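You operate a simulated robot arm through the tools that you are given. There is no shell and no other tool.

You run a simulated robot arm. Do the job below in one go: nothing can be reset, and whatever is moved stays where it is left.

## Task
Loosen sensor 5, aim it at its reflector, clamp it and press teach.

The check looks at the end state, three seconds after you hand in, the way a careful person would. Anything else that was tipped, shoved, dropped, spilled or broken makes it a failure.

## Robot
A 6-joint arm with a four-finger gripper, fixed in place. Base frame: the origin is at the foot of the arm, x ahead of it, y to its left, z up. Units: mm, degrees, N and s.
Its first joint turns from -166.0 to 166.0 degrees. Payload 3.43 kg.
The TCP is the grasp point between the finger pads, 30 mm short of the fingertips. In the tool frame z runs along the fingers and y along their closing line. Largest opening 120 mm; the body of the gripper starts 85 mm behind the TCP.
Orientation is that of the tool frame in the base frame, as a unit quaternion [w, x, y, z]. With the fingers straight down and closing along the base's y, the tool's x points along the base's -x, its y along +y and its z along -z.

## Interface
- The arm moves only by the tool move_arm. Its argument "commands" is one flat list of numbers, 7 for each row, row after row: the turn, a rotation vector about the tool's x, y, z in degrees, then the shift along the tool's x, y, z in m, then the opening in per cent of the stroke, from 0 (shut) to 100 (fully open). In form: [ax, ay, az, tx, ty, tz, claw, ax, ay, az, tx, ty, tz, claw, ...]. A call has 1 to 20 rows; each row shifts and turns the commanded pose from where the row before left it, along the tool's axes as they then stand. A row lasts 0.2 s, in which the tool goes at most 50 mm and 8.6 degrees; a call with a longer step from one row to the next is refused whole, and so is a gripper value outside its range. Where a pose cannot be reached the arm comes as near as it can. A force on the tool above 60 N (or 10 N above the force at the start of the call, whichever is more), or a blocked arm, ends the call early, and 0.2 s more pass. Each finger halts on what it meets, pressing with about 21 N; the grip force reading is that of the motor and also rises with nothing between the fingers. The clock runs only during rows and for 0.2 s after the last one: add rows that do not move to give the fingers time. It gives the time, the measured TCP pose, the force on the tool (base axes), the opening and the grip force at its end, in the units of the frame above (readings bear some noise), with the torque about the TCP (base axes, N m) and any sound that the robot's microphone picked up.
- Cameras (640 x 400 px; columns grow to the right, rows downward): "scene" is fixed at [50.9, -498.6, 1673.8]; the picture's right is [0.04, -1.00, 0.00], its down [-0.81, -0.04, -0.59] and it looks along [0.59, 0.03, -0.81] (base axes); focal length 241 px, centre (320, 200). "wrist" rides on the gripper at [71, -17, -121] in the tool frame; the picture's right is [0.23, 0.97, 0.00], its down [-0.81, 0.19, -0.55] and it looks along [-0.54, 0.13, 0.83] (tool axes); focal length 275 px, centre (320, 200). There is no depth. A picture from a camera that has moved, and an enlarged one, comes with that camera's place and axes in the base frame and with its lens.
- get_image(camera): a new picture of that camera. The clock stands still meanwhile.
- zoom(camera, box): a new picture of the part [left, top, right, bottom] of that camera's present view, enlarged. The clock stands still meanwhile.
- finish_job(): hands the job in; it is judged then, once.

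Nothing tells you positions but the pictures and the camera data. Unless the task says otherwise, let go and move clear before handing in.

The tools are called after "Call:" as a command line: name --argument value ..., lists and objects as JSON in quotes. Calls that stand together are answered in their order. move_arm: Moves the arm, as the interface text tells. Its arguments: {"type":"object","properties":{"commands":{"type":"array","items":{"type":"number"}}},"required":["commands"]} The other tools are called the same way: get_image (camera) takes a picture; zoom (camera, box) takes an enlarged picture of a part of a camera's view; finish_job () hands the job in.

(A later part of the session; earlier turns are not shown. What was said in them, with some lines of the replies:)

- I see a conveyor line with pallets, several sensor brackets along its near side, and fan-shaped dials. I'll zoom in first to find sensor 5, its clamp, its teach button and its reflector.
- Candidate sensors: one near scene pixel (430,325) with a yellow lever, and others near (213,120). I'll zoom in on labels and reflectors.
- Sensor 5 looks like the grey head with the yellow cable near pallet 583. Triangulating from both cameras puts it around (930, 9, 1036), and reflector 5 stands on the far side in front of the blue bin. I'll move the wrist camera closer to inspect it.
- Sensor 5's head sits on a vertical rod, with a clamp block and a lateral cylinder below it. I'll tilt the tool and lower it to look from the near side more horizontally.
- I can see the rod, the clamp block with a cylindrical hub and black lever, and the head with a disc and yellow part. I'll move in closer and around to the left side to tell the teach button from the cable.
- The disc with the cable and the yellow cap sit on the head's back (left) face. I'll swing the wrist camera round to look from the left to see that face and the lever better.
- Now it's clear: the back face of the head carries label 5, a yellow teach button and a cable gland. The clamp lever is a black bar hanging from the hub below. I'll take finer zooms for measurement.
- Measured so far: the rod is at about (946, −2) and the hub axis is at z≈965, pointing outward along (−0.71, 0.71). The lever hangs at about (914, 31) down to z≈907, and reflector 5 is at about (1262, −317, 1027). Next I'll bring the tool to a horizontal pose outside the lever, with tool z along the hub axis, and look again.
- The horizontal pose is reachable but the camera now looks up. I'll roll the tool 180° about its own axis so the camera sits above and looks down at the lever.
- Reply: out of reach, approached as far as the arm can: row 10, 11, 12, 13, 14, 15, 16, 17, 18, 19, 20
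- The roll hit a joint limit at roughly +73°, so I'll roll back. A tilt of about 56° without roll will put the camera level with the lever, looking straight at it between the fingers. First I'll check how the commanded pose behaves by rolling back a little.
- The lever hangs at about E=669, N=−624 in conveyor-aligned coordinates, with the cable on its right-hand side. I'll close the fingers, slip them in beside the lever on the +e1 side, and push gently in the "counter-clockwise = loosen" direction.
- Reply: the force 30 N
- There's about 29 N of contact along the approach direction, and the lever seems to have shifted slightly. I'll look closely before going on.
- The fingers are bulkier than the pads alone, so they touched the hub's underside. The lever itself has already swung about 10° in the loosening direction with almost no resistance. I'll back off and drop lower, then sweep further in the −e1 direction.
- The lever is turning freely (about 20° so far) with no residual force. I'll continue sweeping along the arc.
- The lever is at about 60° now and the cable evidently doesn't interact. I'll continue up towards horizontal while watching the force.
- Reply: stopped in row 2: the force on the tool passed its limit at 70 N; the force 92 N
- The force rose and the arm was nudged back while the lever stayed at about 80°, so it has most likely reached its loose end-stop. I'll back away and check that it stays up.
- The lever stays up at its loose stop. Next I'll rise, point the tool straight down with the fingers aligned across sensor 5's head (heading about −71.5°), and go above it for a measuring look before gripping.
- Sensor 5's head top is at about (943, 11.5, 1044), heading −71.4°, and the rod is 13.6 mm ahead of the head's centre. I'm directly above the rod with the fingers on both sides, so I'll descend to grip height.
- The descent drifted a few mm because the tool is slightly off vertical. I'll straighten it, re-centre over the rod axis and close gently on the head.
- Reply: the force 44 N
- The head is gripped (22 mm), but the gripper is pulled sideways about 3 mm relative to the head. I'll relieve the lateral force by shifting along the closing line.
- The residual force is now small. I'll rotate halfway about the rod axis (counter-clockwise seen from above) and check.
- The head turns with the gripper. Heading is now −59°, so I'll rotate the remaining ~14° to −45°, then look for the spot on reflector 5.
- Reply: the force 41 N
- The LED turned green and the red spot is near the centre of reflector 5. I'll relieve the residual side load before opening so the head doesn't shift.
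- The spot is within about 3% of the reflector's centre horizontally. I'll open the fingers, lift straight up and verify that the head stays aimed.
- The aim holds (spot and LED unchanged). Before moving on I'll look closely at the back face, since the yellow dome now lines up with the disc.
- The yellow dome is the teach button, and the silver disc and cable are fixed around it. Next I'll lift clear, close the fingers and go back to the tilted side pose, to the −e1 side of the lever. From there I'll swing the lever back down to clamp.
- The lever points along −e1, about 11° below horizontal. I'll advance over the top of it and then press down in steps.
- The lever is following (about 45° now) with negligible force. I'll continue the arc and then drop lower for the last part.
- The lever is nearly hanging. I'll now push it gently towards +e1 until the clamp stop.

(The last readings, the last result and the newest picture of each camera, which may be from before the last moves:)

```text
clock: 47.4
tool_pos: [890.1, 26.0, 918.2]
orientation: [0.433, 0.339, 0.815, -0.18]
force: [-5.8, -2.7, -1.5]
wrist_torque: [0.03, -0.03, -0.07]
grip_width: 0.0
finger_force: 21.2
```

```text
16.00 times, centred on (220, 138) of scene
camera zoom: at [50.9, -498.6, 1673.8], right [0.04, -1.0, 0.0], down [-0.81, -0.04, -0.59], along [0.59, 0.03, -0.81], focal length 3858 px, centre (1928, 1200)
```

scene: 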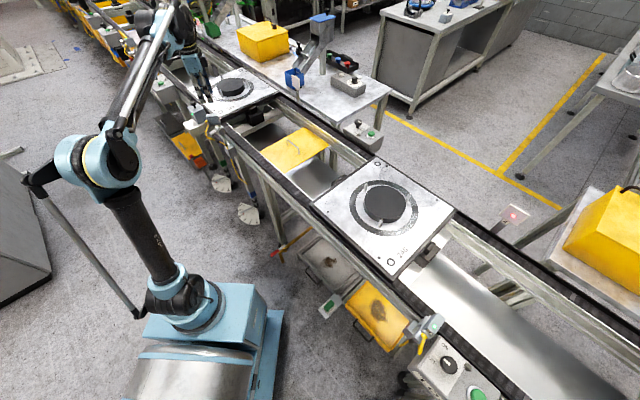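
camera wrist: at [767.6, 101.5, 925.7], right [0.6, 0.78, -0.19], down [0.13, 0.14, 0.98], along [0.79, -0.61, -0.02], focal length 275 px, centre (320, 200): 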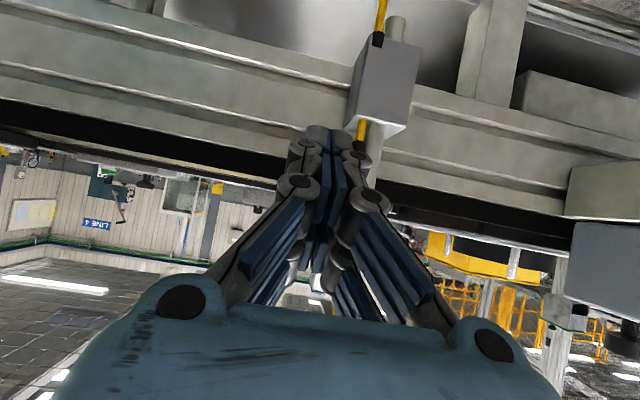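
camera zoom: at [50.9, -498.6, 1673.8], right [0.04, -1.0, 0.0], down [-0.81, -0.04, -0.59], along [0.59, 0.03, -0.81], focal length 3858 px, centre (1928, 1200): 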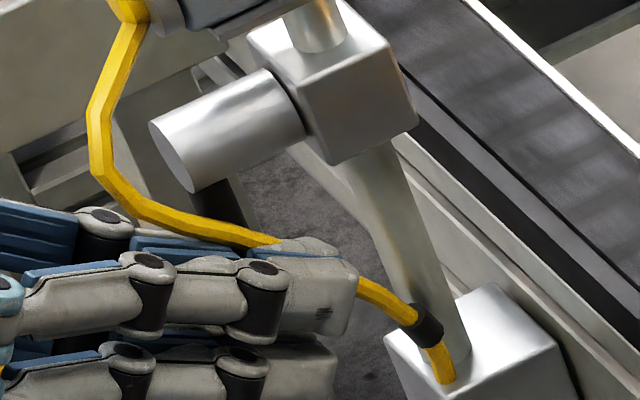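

Call:
move_arm --commands '[0, 0, 0, 0, 0.002, 0, 0, 0, 0, 0, 0, 0.002, 0, 0, 0, 0, 0, 0, 0.002, 0, 0, 0, 0, 0, 0, 0, 0, 0]'

Call:
zoom --camera "scene" --box '[207, 125, 232, 150]'

```text
clock: 48.3
tool_pos: [882.8, 28.1, 927.8]
orientation: [0.438, 0.341, 0.812, -0.18]
force: [1.4, 1.2, -1.5]
wrist_torque: [-0.14, 0.01, -0.17]
grip_width: 0.0
finger_force: 21.3
stopped in row 4: the force on the tool passed its limit at 61 N (the readings are from after the stop); the commanded pose is now the measured one
```

```text
16.00 times, centred on (220, 138) of scene
camera zoom: at [50.9, -498.6, 1673.8], right [0.04, -1.0, 0.0], down [-0.81, -0.04, -0.59], along [0.59, 0.03, -0.81], focal length 3858 px, centre (1928, 1200)
```

zoom: 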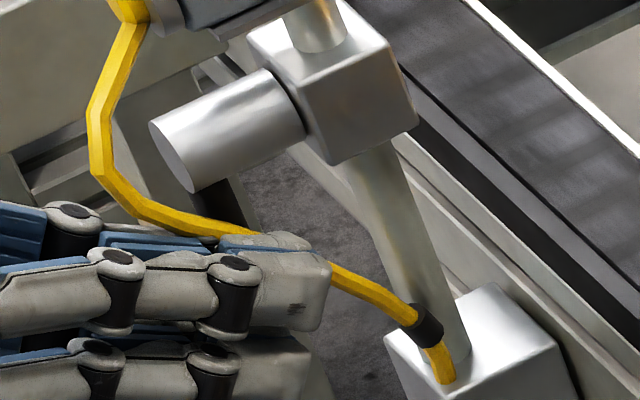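

The push hit a firm stop (61 N), so the lever should be back at its clamped stop. I'll back away and verify the lever and the aim.

Call:
move_arm --commands '[0, 0, 0, 0, -0.012, 0, 0, 0, 0, 0, 0.0252, 0, -0.0373, 0, 0, 0, 0, 0.0252, 0, -0.0373, 0, 0, 0, 0, 0, 0, 0, 0]'

Call:
zoom --camera "scene" --box '[205, 105, 240, 150]'

Call:
zoom --camera "scene" --box '[290, 70, 305, 95]'

Call:
zoom --camera "scene" --box '[207, 125, 232, 150]'

Call:
get_image --camera "wrist"

```text
clock: 49.3
tool_pos: [812.0, 84.9, 927.9]
orientation: [0.438, 0.342, 0.812, -0.18]
force: [0.2, 0.4, -0.2]
wrist_torque: [0.0, -0.02, 0.0]
grip_width: 0.0
finger_force: 21.1
```

```text
8.89 times, centred on (222, 128) of scene
camera zoom: at [50.9, -498.6, 1673.8], right [0.04, -1.0, 0.0], down [-0.81, -0.04, -0.59], along [0.59, 0.03, -0.81], focal length 2143 px, centre (1187, 844)
```

zoom: 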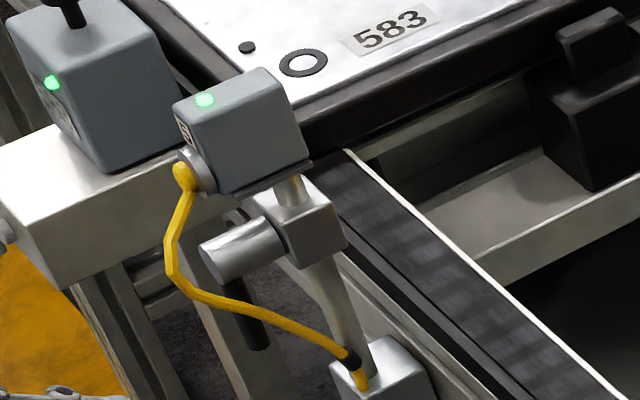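

```text
16.00 times, centred on (298, 82) of scene
camera zoom: at [50.9, -498.6, 1673.8], right [0.04, -1.0, 0.0], down [-0.81, -0.04, -0.59], along [0.59, 0.03, -0.81], focal length 3858 px, centre (680, 2080)
```

zoom: 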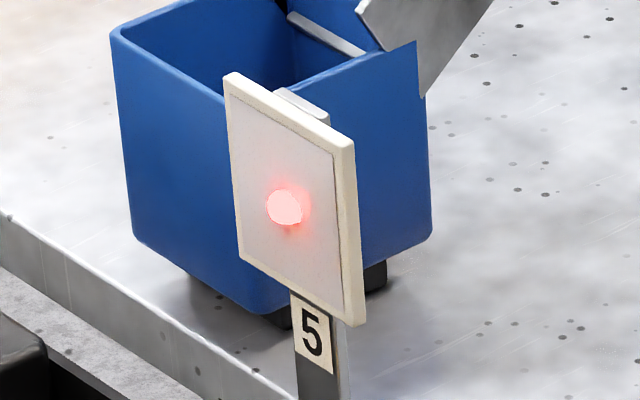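

```text
16.00 times, centred on (220, 138) of scene
camera zoom: at [50.9, -498.6, 1673.8], right [0.04, -1.0, 0.0], down [-0.81, -0.04, -0.59], along [0.59, 0.03, -0.81], focal length 3858 px, centre (1928, 1200)
```

zoom: 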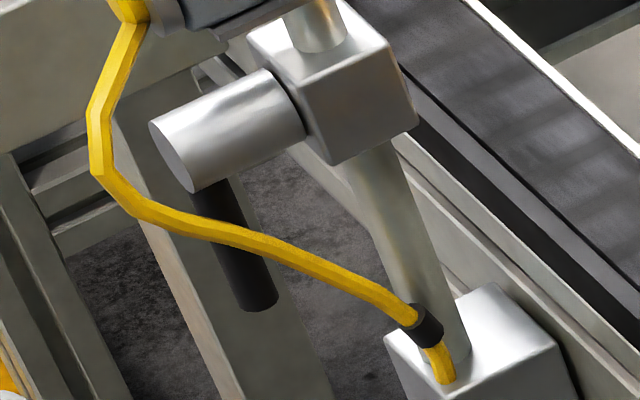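

```text
taken
camera wrist: at [701.4, 173.5, 934.7], right [0.6, 0.77, -0.19], down [0.12, 0.14, 0.98], along [0.79, -0.62, -0.01], focal length 275 px, centre (320, 200)
```

wrist: 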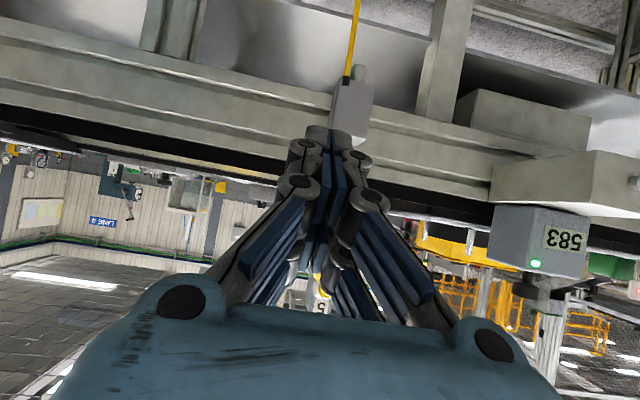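

The lever hangs down again, the LED is green and the spot is unchanged. I'll shift sideways with the fingers open to check the lever angle and the teach button head-on.

Call:
move_arm --commands '[0, 0, 0, -0.0166, 0.03, -0.0112, 100, 0, 0, 0, -0.0166, 0, -0.0112, 100, 0, 0, 0, 0, 0, 0, 100, 0, 0, 0, 0, 0, 0, 100]'

Call:
get_image --camera "wrist"

Call:
zoom --camera "wrist" --box '[260, 80, 380, 280]'

Call:
zoom --camera "wrist" --box '[270, 100, 350, 190]'

Call:
zoom --camera "wrist" --box '[270, 190, 350, 280]'

```text
clock: 50.3
tool_pos: [832.6, 106.1, 968.1]
orientation: [0.437, 0.342, 0.812, -0.18]
force: [-0.7, 0.3, -0.4]
wrist_torque: [0.0, -0.02, 0.0]
grip_width: 120.2
finger_force: 0.0
```

```text
taken
camera wrist: at [722.1, 193.1, 975.1], right [0.6, 0.77, -0.18], down [0.12, 0.14, 0.98], along [0.79, -0.62, -0.01], focal length 275 px, centre (320, 200)
```

wrist: 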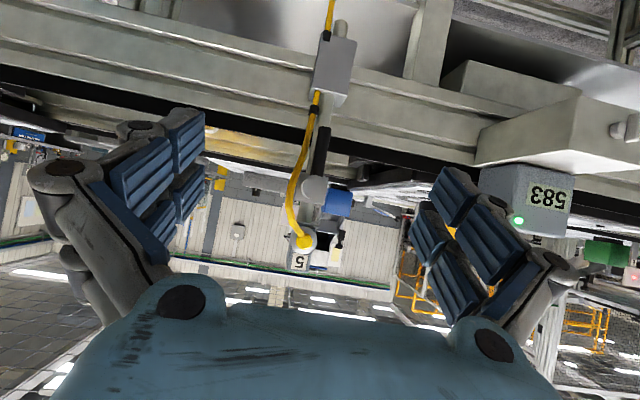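

```text
2.00 times, centred on (320, 180) of wrist
camera zoom: at [722.1, 193.1, 975.1], right [0.6, 0.77, -0.18], down [0.12, 0.14, 0.98], along [0.79, -0.62, -0.01], focal length 551 px, centre (320, 240)
```

zoom: 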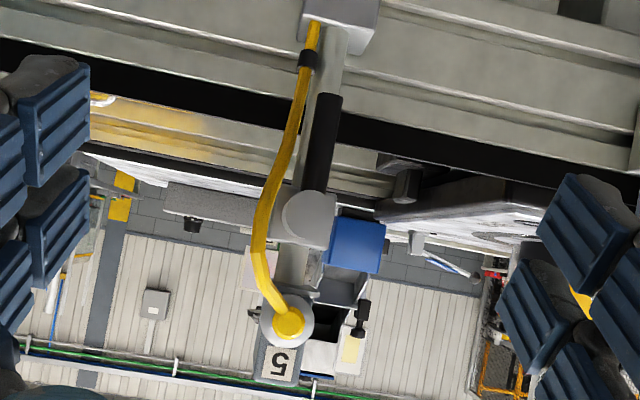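

```text
4.44 times, centred on (310, 145) of wrist
camera zoom: at [722.1, 193.1, 975.1], right [0.6, 0.77, -0.18], down [0.12, 0.14, 0.98], along [0.79, -0.62, -0.01], focal length 1224 px, centre (364, 444)
```

zoom: 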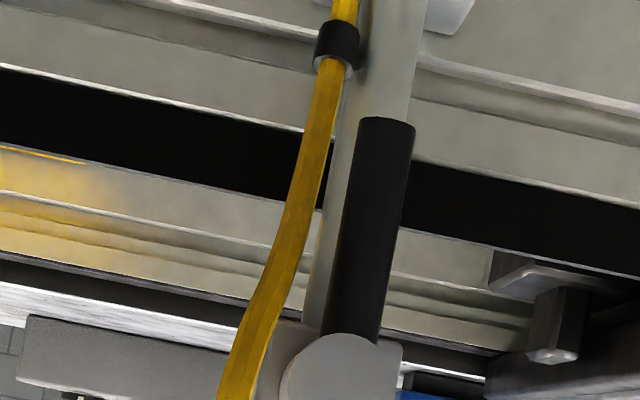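

```text
4.44 times, centred on (310, 235) of wrist
camera zoom: at [722.1, 193.1, 975.1], right [0.6, 0.77, -0.18], down [0.12, 0.14, 0.98], along [0.79, -0.62, -0.01], focal length 1224 px, centre (364, 44)
```

zoom: 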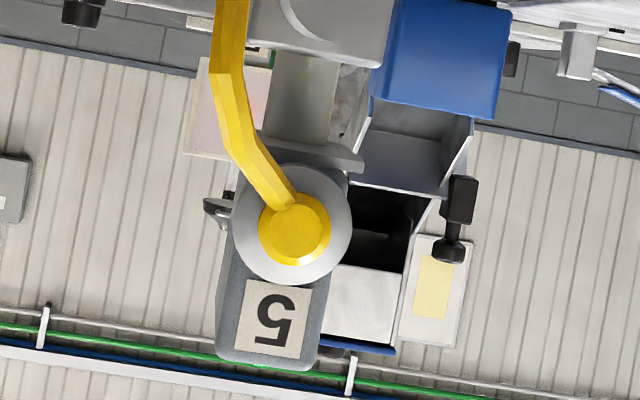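

The lever is vertical to within about 1° (clamped), and the yellow teach button sits centred at about E=670, z≈1012, N≈−620. I'll close the fingers, bring the tool horizontal and line the fingertips up with the button.

Call:
move_arm --commands '[0, -8.4, 0, 0, 0, 0, 0, 0, -8.4, 0, 0, 0, 0, 0, 0, -8.4, 0, 0, 0, 0, 0, 0, -8.3, 0, 0, 0, 0, 0, 0, 0, 0, -0.044, 0.0063, 0, 0, 0, 0, 0, 0, 0, 0, 0, 0, 0, 0, 0, 0, 0, 0]'

Call:
zoom --camera "scene" --box '[180, 95, 240, 150]'

Call:
get_image --camera "wrist"

```text
clock: 51.9
tool_pos: [835.2, 110.4, 1010.7]
orientation: [0.653, 0.276, 0.651, -0.272]
force: [-1.3, 0.8, 0.3]
wrist_torque: [0.0, 0.05, 0.0]
grip_width: 0.0
finger_force: 20.6
```

```text
7.27 times, centred on (210, 122) of scene
camera zoom: at [50.9, -498.6, 1673.8], right [0.04, -1.0, 0.0], down [-0.81, -0.04, -0.59], along [0.59, 0.03, -0.81], focal length 1754 px, centre (1120, 764)
```

zoom: 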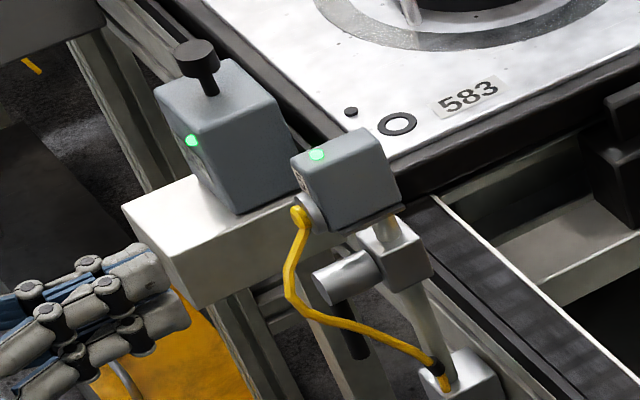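

```text
taken
camera wrist: at [738.7, 184.0, 939.6], right [0.69, 0.68, -0.22], down [-0.25, 0.52, 0.81], along [0.67, -0.51, 0.54], focal length 275 px, centre (320, 200)
```

wrist: 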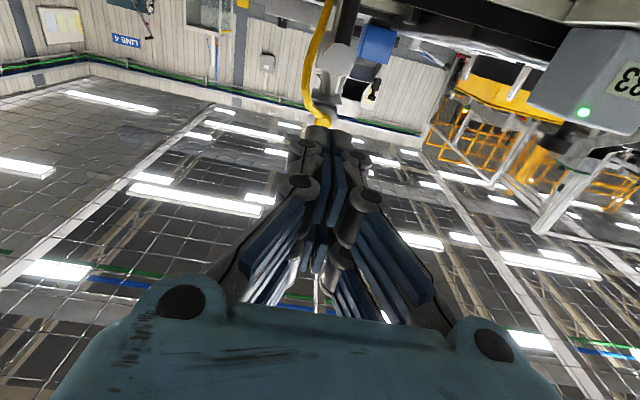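

The fingertips are aligned with the button at E≈670, z≈1011. I'll advance 60 mm and check from the scene camera.

Call:
move_arm --commands '[0, 0, 0, 0, 0.0022, 0, 0, 0, 0, 0, 0, 0, 0.03, 0, 0, 0, 0, 0, 0, 0.03, 0, 0, 0, 0, 0, 0, 0, 0]'

Call:
zoom --camera "scene" --box '[190, 105, 235, 145]'

Call:
zoom --camera "wrist" --box '[270, 70, 370, 200]'

```text
clock: 52.9
tool_pos: [881.4, 68.5, 1009.4]
orientation: [0.653, 0.275, 0.652, -0.271]
force: [-0.6, -0.4, -0.6]
wrist_torque: [0.01, 0.02, 0.0]
grip_width: 0.1
finger_force: 20.9
```

```text
10.00 times, centred on (212, 125) of scene
camera zoom: at [50.9, -498.6, 1673.8], right [0.04, -1.0, 0.0], down [-0.81, -0.04, -0.59], along [0.59, 0.03, -0.81], focal length 2411 px, centre (1395, 950)
```

zoom: 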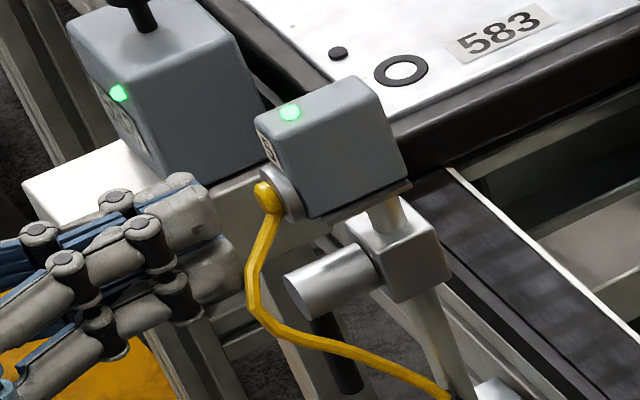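

```text
3.08 times, centred on (320, 135) of wrist
camera zoom: at [784.4, 142.9, 937.9], right [0.69, 0.68, -0.22], down [-0.25, 0.52, 0.81], along [0.67, -0.51, 0.54], focal length 847 px, centre (320, 400)
```

zoom: 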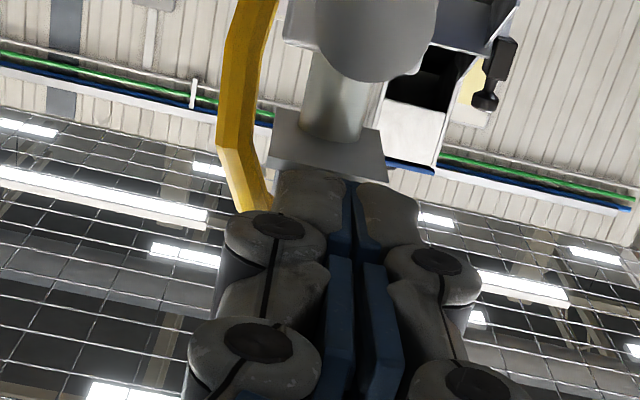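

Lateral alignment is good (E≈671 vs 670). I'll raise about 3 mm to centre on the dome and creep forward in small steps while watching the force.

Call:
move_arm --commands '[0, 0, 0, -0.003, -0.001, 0, 0, 0, 0, 0, 0, 0, 0.002, 0, 0, 0, 0, 0, 0, 0.002, 0, 0, 0, 0, 0, 0, 0.002, 0, 0, 0, 0, 0, 0, 0.002, 0, 0, 0, 0, 0, 0, 0, 0]'

Call:
zoom --camera "scene" --box '[195, 108, 230, 140]'

```text
clock: 54.3
tool_pos: [884.4, 60.9, 1013.8]
orientation: [0.653, 0.276, 0.652, -0.271]
force: [0.2, 0.7, -0.5]
wrist_torque: [0.02, 0.01, 0.03]
grip_width: 0.0
finger_force: 20.7
```

```text
12.50 times, centred on (212, 124) of scene
camera zoom: at [50.9, -498.6, 1673.8], right [0.04, -1.0, 0.0], down [-0.81, -0.04, -0.59], along [0.59, 0.03, -0.81], focal length 3014 px, centre (1664, 1150)
```

zoom: 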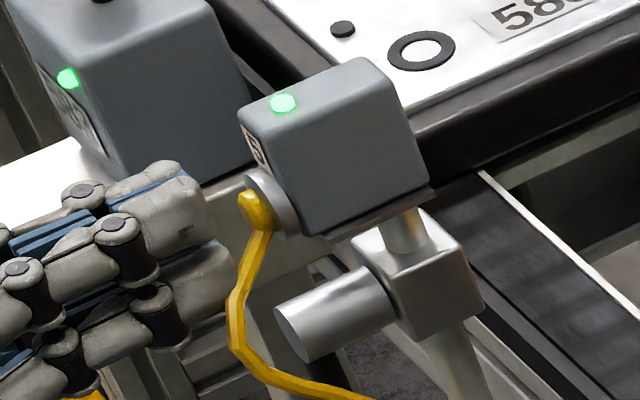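

Call:
move_arm --commands '[0, 0, 0, 0, 0.001, 0.002, 0, 0, 0, 0, 0, 0, 0.002, 0, 0, 0, 0, 0, 0, 0.002, 0, 0, 0, 0, 0, 0, 0, 0]'

Call:
zoom --camera "scene" --box '[195, 108, 230, 140]'

```text
clock: 55.3
tool_pos: [889.4, 58.4, 1013.6]
orientation: [0.653, 0.276, 0.652, -0.271]
force: [0.0, 0.2, 1.0]
wrist_torque: [0.03, -0.03, -0.01]
grip_width: 0.0
finger_force: 21.4
```

```text
12.50 times, centred on (212, 124) of scene
camera zoom: at [50.9, -498.6, 1673.8], right [0.04, -1.0, 0.0], down [-0.81, -0.04, -0.59], along [0.59, 0.03, -0.81], focal length 3014 px, centre (1664, 1150)
```

zoom: 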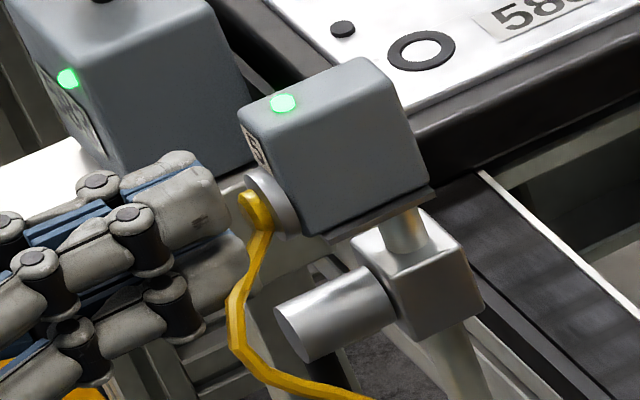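

Call:
move_arm --commands '[0, 0, 0, 0, 0, 0.0015, 0, 0, 0, 0, 0, 0, 0.0015, 0, 0, 0, 0, 0, 0, 0, 0]'

Call:
zoom --camera "scene" --box '[195, 108, 230, 140]'

```text
clock: 56.1
tool_pos: [891.4, 56.9, 1015.3]
orientation: [0.653, 0.276, 0.651, -0.27]
force: [0.3, 0.1, -0.4]
wrist_torque: [-0.01, 0.0, 0.01]
grip_width: 0.2
finger_force: 21.0
```

```text
12.50 times, centred on (212, 124) of scene
camera zoom: at [50.9, -498.6, 1673.8], right [0.04, -1.0, 0.0], down [-0.81, -0.04, -0.59], along [0.59, 0.03, -0.81], focal length 3014 px, centre (1664, 1150)
```

zoom: 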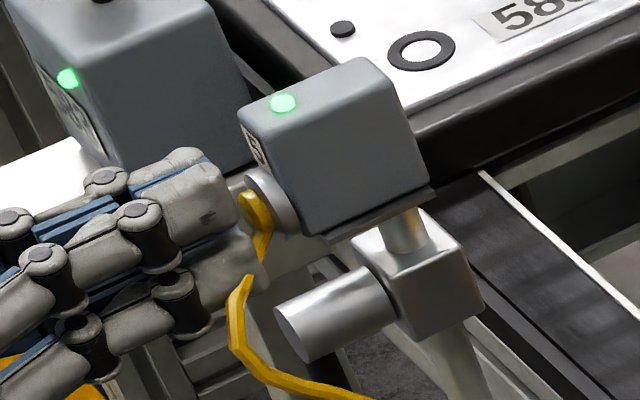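

Call:
move_arm --commands '[0, 0, 0, 0.002, 0, 0.0015, 0, 0, 0, 0, 0, 0, 0.0015, 0, 0, 0, 0, 0, 0, 0, 0]'

Call:
zoom --camera "scene" --box '[195, 108, 230, 140]'

```text
clock: 56.9
tool_pos: [893.5, 54.5, 1012.5]
orientation: [0.653, 0.275, 0.652, -0.271]
force: [0.2, 0.2, -0.1]
wrist_torque: [-0.01, -0.02, -0.04]
grip_width: 0.1
finger_force: 21.2
```

```text
12.50 times, centred on (212, 124) of scene
camera zoom: at [50.9, -498.6, 1673.8], right [0.04, -1.0, 0.0], down [-0.81, -0.04, -0.59], along [0.59, 0.03, -0.81], focal length 3014 px, centre (1664, 1150)
```

zoom: 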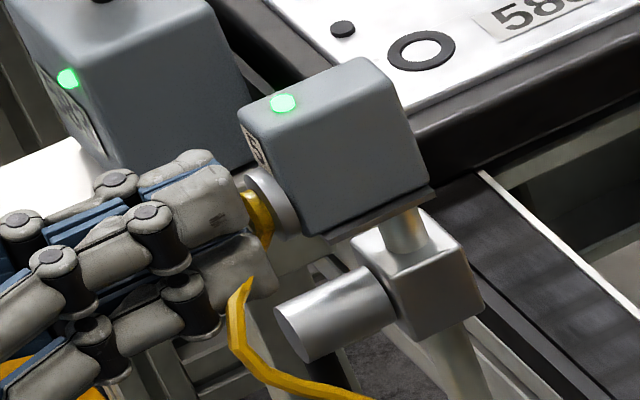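

Call:
move_arm --commands '[0, 0, 0, 0, 0, 0.0015, 0, 0, 0, 0, 0, 0, 0.0015, 0, 0, 0, 0, 0, 0, 0, 0]'

Call:
zoom --camera "scene" --box '[195, 108, 230, 140]'

```text
clock: 57.7
tool_pos: [895.9, 52.4, 1012.8]
orientation: [0.653, 0.274, 0.652, -0.27]
force: [-1.2, 1.4, 0.4]
wrist_torque: [-0.02, -0.02, 0.0]
grip_width: 6.1
finger_force: 33.6
```

```text
12.50 times, centred on (212, 124) of scene
camera zoom: at [50.9, -498.6, 1673.8], right [0.04, -1.0, 0.0], down [-0.81, -0.04, -0.59], along [0.59, 0.03, -0.81], focal length 3014 px, centre (1664, 1150)
```

zoom: 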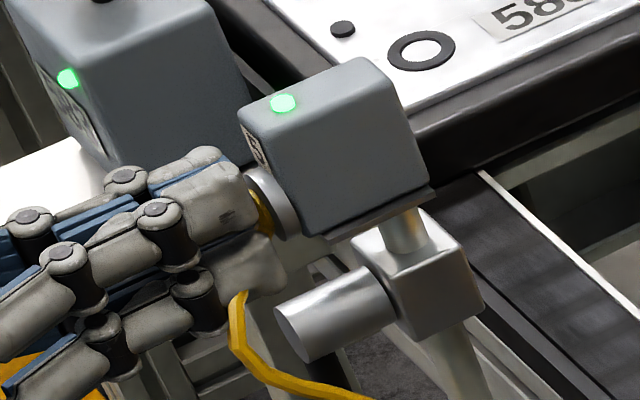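

The dome is wedging between the two closed fingertips (grip width went to 6 mm) instead of being pressed. I'll back off, shift 7 mm sideways so a single fingertip lines up with the dome, and approach again.

Call:
move_arm --commands '[0, 0, 0, 0, 0, -0.008, 0, 0, 0, 0, 0, 0, -0.004, 0, 0, 0, 0, 0, -0.007, 0, 0, 0, 0, 0, 0, 0, 0, 0]'

Call:
zoom --camera "scene" --box '[195, 108, 230, 140]'

Call:
zoom --camera "wrist" --box '[270, 70, 370, 200]'

Call:
zoom --camera "scene" --box '[290, 70, 305, 95]'

```text
clock: 58.7
tool_pos: [882.4, 56.7, 1011.2]
orientation: [0.653, 0.275, 0.652, -0.27]
force: [-0.2, 0.4, 0.1]
wrist_torque: [0.01, -0.03, 0.02]
grip_width: 0.0
finger_force: 34.0
```

```text
12.50 times, centred on (212, 124) of scene
camera zoom: at [50.9, -498.6, 1673.8], right [0.04, -1.0, 0.0], down [-0.81, -0.04, -0.59], along [0.59, 0.03, -0.81], focal length 3014 px, centre (1664, 1150)
```

zoom: 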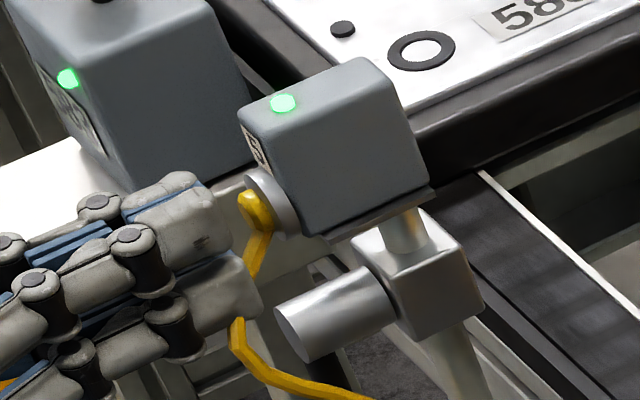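

```text
3.08 times, centred on (320, 135) of wrist
camera zoom: at [785.3, 130.5, 940.3], right [0.69, 0.68, -0.22], down [-0.25, 0.52, 0.81], along [0.67, -0.51, 0.54], focal length 847 px, centre (320, 400)
```

zoom: 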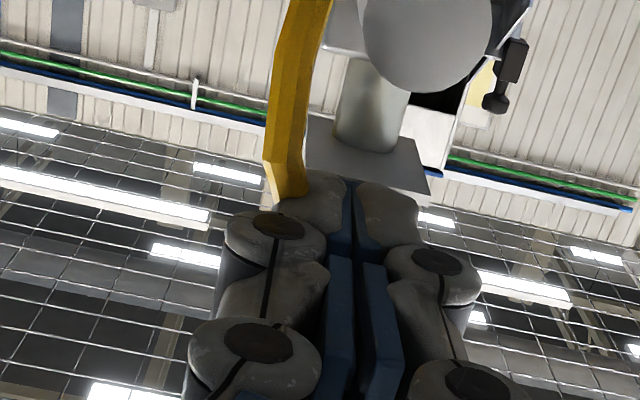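

```text
16.00 times, centred on (298, 82) of scene
camera zoom: at [50.9, -498.6, 1673.8], right [0.04, -1.0, 0.0], down [-0.81, -0.04, -0.59], along [0.59, 0.03, -0.81], focal length 3858 px, centre (680, 2080)
```

zoom: 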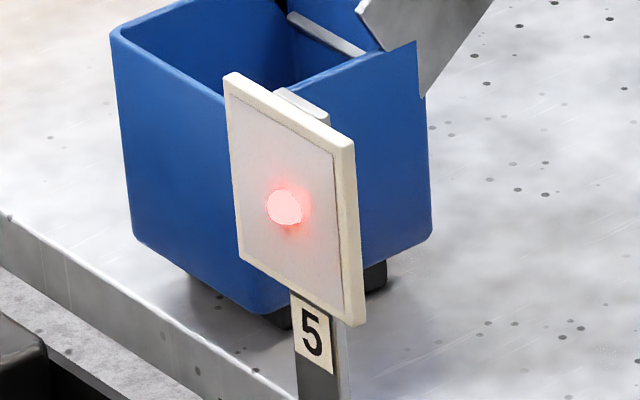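

Call:
move_arm --commands '[0, 0, 0, -0.0015, 0, 0.003, 0, 0, 0, 0, 0, 0, 0.003, 0, 0, 0, 0, 0, 0, 0.002, 0, 0, 0, 0, 0, 0, 0.0015, 0, 0, 0, 0, 0, 0, 0, 0]'

Call:
zoom --camera "scene" --box '[195, 108, 230, 140]'

```text
clock: 59.9
tool_pos: [888.6, 50.4, 1014.9]
orientation: [0.653, 0.276, 0.652, -0.27]
force: [0.2, 0.7, 0.4]
wrist_torque: [0.0, -0.01, 0.0]
grip_width: 0.1
finger_force: 33.9
```

```text
12.50 times, centred on (212, 124) of scene
camera zoom: at [50.9, -498.6, 1673.8], right [0.04, -1.0, 0.0], down [-0.81, -0.04, -0.59], along [0.59, 0.03, -0.81], focal length 3014 px, centre (1664, 1150)
```

zoom: 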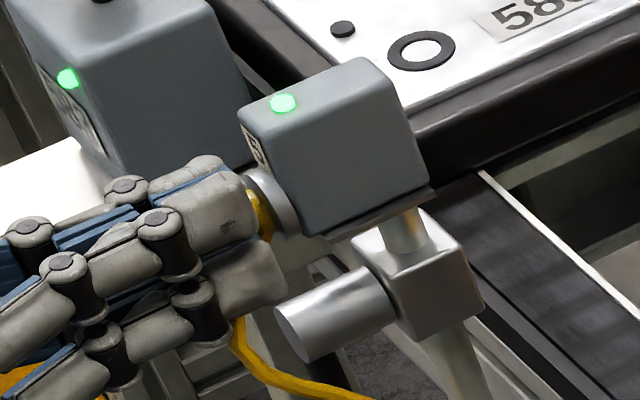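

Call:
move_arm --commands '[0, 0, 0, 0.0015, 0, 0.0015, 0, 0, 0, 0, 0, 0, 0.0015, 0, 0, 0, 0, 0, 0, 0, 0]'

Call:
zoom --camera "scene" --box '[195, 108, 230, 140]'

```text
clock: 60.7
tool_pos: [890.3, 46.7, 1011.7]
orientation: [0.653, 0.275, 0.652, -0.27]
force: [-1.6, 2.2, -0.2]
wrist_torque: [0.02, -0.02, 0.01]
grip_width: 0.2
finger_force: 33.5
```

```text
12.50 times, centred on (212, 124) of scene
camera zoom: at [50.9, -498.6, 1673.8], right [0.04, -1.0, 0.0], down [-0.81, -0.04, -0.59], along [0.59, 0.03, -0.81], focal length 3014 px, centre (1664, 1150)
```

zoom: 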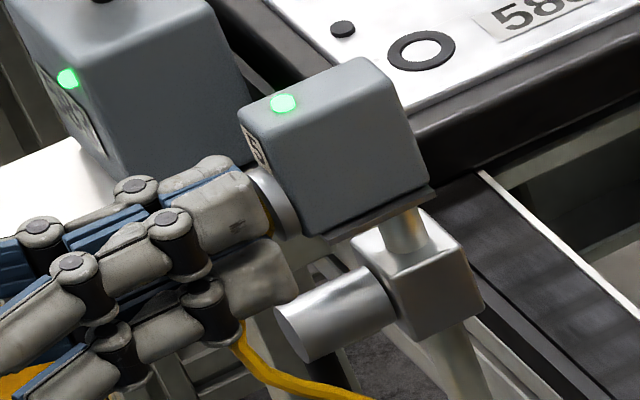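

Contact now shows about 2.7 N straight along the press direction with the fingers staying shut, so it's pressing correctly. I'll continue in 1 mm steps.

Call:
move_arm --commands '[0, 0, 0, 0, 0, 0.001, 0, 0, 0, 0, 0, 0, 0.001, 0, 0, 0, 0, 0, 0, 0, 0]'

Call:
zoom --camera "scene" --box '[195, 108, 230, 140]'

```text
clock: 61.5
tool_pos: [892.6, 45.1, 1012.1]
orientation: [0.653, 0.275, 0.652, -0.27]
force: [-2.3, 1.6, -0.4]
wrist_torque: [-0.02, 0.01, 0.02]
grip_width: 0.0
finger_force: 33.6
heard: click
```

```text
12.50 times, centred on (212, 124) of scene
camera zoom: at [50.9, -498.6, 1673.8], right [0.04, -1.0, 0.0], down [-0.81, -0.04, -0.59], along [0.59, 0.03, -0.81], focal length 3014 px, centre (1664, 1150)
```

zoom: 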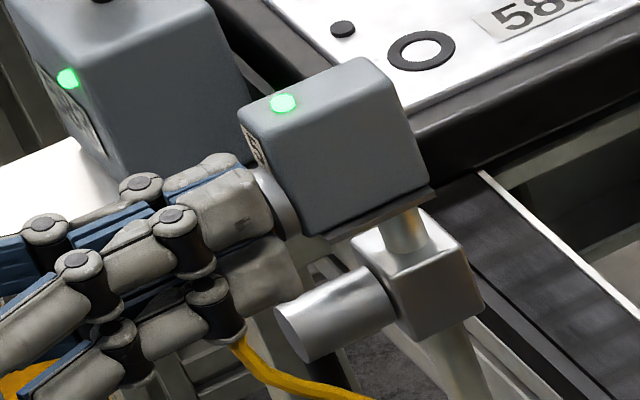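

A click was heard: the teach button actuated. I'll back straight off and inspect the LED, the spot, the lever and the surroundings.

Call:
move_arm --commands '[0, 0, 0, 0, 0, 0, 0, 0, 0, 0, 0, 0, -0.01, 0, 0, 0, 0, 0, 0, -0.03, 0, 0, 0, 0, 0, 0, -0.04, 0, 0, 0, 0, 0, 0, -0.04, 0, 0, 0, 0, 0, 0, 0, 0]'

Call:
zoom --camera "scene" --box '[195, 105, 240, 150]'

Call:
zoom --camera "scene" --box '[290, 70, 305, 95]'

Call:
get_image --camera "scene"

```text
clock: 62.9
tool_pos: [806.5, 131.0, 1014.2]
orientation: [0.653, 0.275, 0.652, -0.271]
force: [-0.7, 1.2, -0.1]
wrist_torque: [0.0, 0.0, 0.0]
grip_width: 0.0
finger_force: 33.0
```

```text
8.89 times, centred on (218, 128) of scene
camera zoom: at [50.9, -498.6, 1673.8], right [0.04, -1.0, 0.0], down [-0.81, -0.04, -0.59], along [0.59, 0.03, -0.81], focal length 2143 px, centre (1231, 844)
```

zoom: 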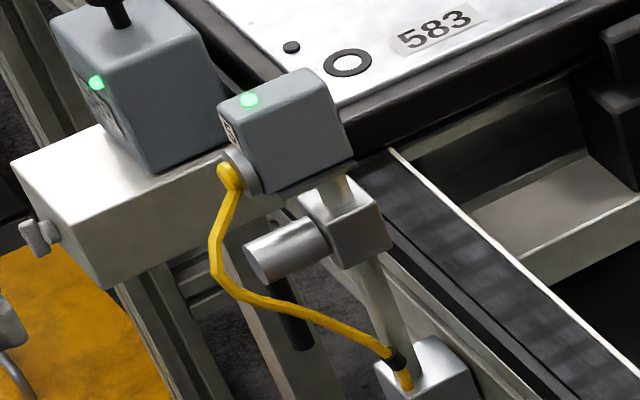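

```text
16.00 times, centred on (298, 82) of scene
camera zoom: at [50.9, -498.6, 1673.8], right [0.04, -1.0, 0.0], down [-0.81, -0.04, -0.59], along [0.59, 0.03, -0.81], focal length 3858 px, centre (680, 2080)
```

zoom: 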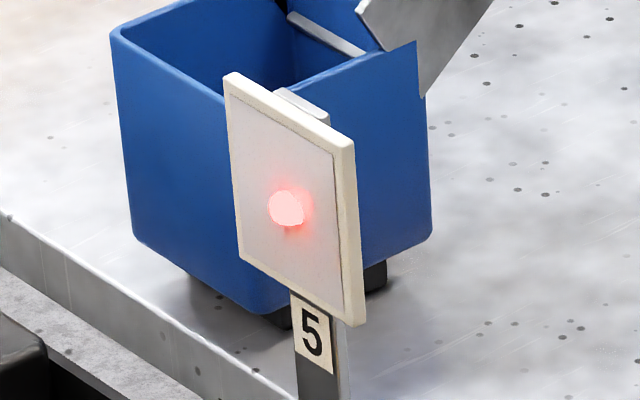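

```text
taken
```

scene: 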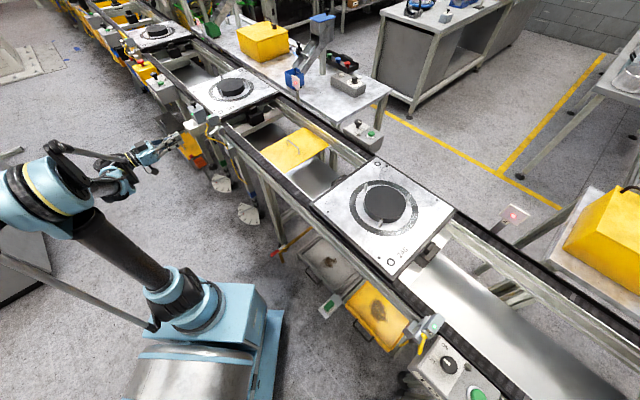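

Call:
zoom --camera "scene" --box '[212, 120, 240, 148]'

Call:
zoom --camera "scene" --box '[212, 108, 234, 122]'

```text
14.29 times, centred on (226, 134) of scene
camera zoom: at [50.9, -498.6, 1673.8], right [0.04, -1.0, 0.0], down [-0.81, -0.04, -0.59], along [0.59, 0.03, -0.81], focal length 3444 px, centre (1663, 1143)
```

zoom: 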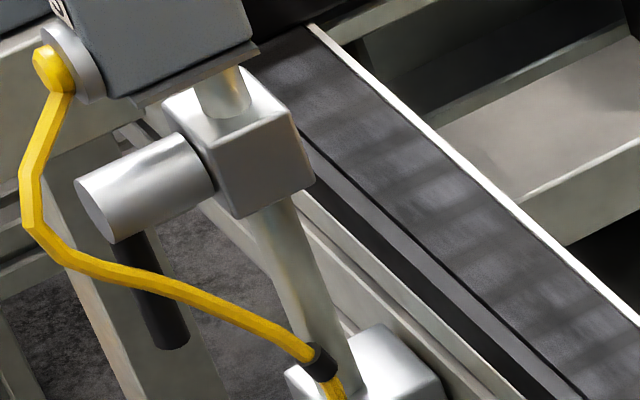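

```text
16.00 times, centred on (223, 115) of scene
camera zoom: at [50.9, -498.6, 1673.8], right [0.04, -1.0, 0.0], down [-0.81, -0.04, -0.59], along [0.59, 0.03, -0.81], focal length 3858 px, centre (1872, 1560)
```

zoom: 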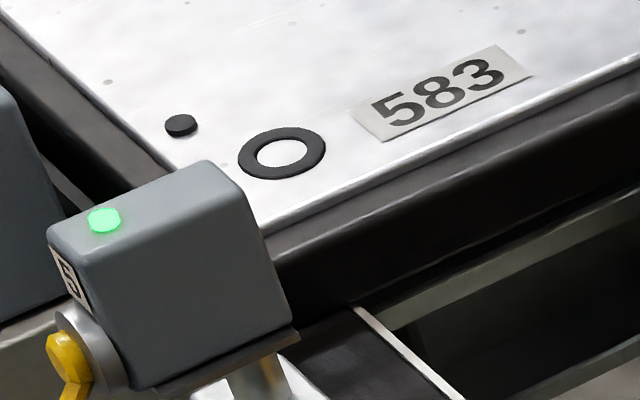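

The lever picture is identical to the original clamped state, the LED is green, and the spot is still near the centre of reflector 5. I'll retreat further so the arm is well clear, then take a last look.

Call:
move_arm --commands '[0, 0, 0, -0.03, 0, -0.03, 20, 0, 0, 0, -0.03, 0, -0.03, 20, 0, 0, 0, -0.03, 0, -0.03, 20, 0, 0, 0, -0.03, 0, -0.02, 20, 0, 0, 0, 0, 0, 0, 20, 0, 0, 0, 0, 0, 0, 20]'

Call:
get_image --camera "scene"

Call:
zoom --camera "scene" --box '[195, 60, 320, 150]'

```text
clock: 64.3
tool_pos: [731.3, 208.8, 1132.8]
orientation: [0.653, 0.275, 0.652, -0.27]
force: [-0.2, -0.1, 0.6]
wrist_torque: [0.02, -0.03, 0.0]
grip_width: 23.8
finger_force: 0.0
```

```text
taken
```

scene: 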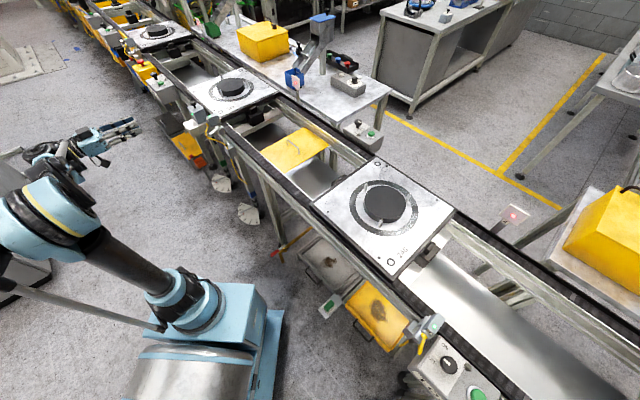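

```text
4.44 times, centred on (258, 105) of scene
camera zoom: at [50.9, -498.6, 1673.8], right [0.04, -1.0, 0.0], down [-0.81, -0.04, -0.59], along [0.59, 0.03, -0.81], focal length 1072 px, centre (598, 622)
```

zoom: 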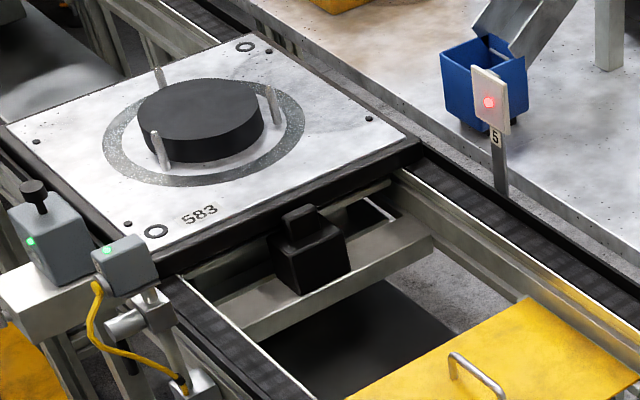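

Sensor 5's LED is green and its red spot is near the centre of reflector 5. The clamp lever is back in its original down position, the teach button clicked, and the arm is well clear with nothing else disturbed. Handing in now.

Call:
finish_job

```text
The job is handed in.
```

Sensor 5 is aimed at reflector 5, clamped and taught, and the job is handed in. I haven't seen the check's verdict.

- **Loosen:** I swung the clamp lever up about 80° to its stop. It moved with very little resistance.
- **Aim:** I turned the head about 27° until the LED went green. The red spot sits near the centre of reflector 5, a little low, and shifted by less than 1 mm through clamping and teaching.
- **Clamp:** I pushed the lever back down until it met a firm stop at about 60 N. In the camera view it matches its original position. There was no click when it clamped, so I am relying on that position and the stop.
- **Teach:** The first attempt slipped because the button wedged between the fingertips. The second press, with one fingertip, gave a click.

I saw nothing else moved or knocked in the final pictures, and the arm is well clear of the line.
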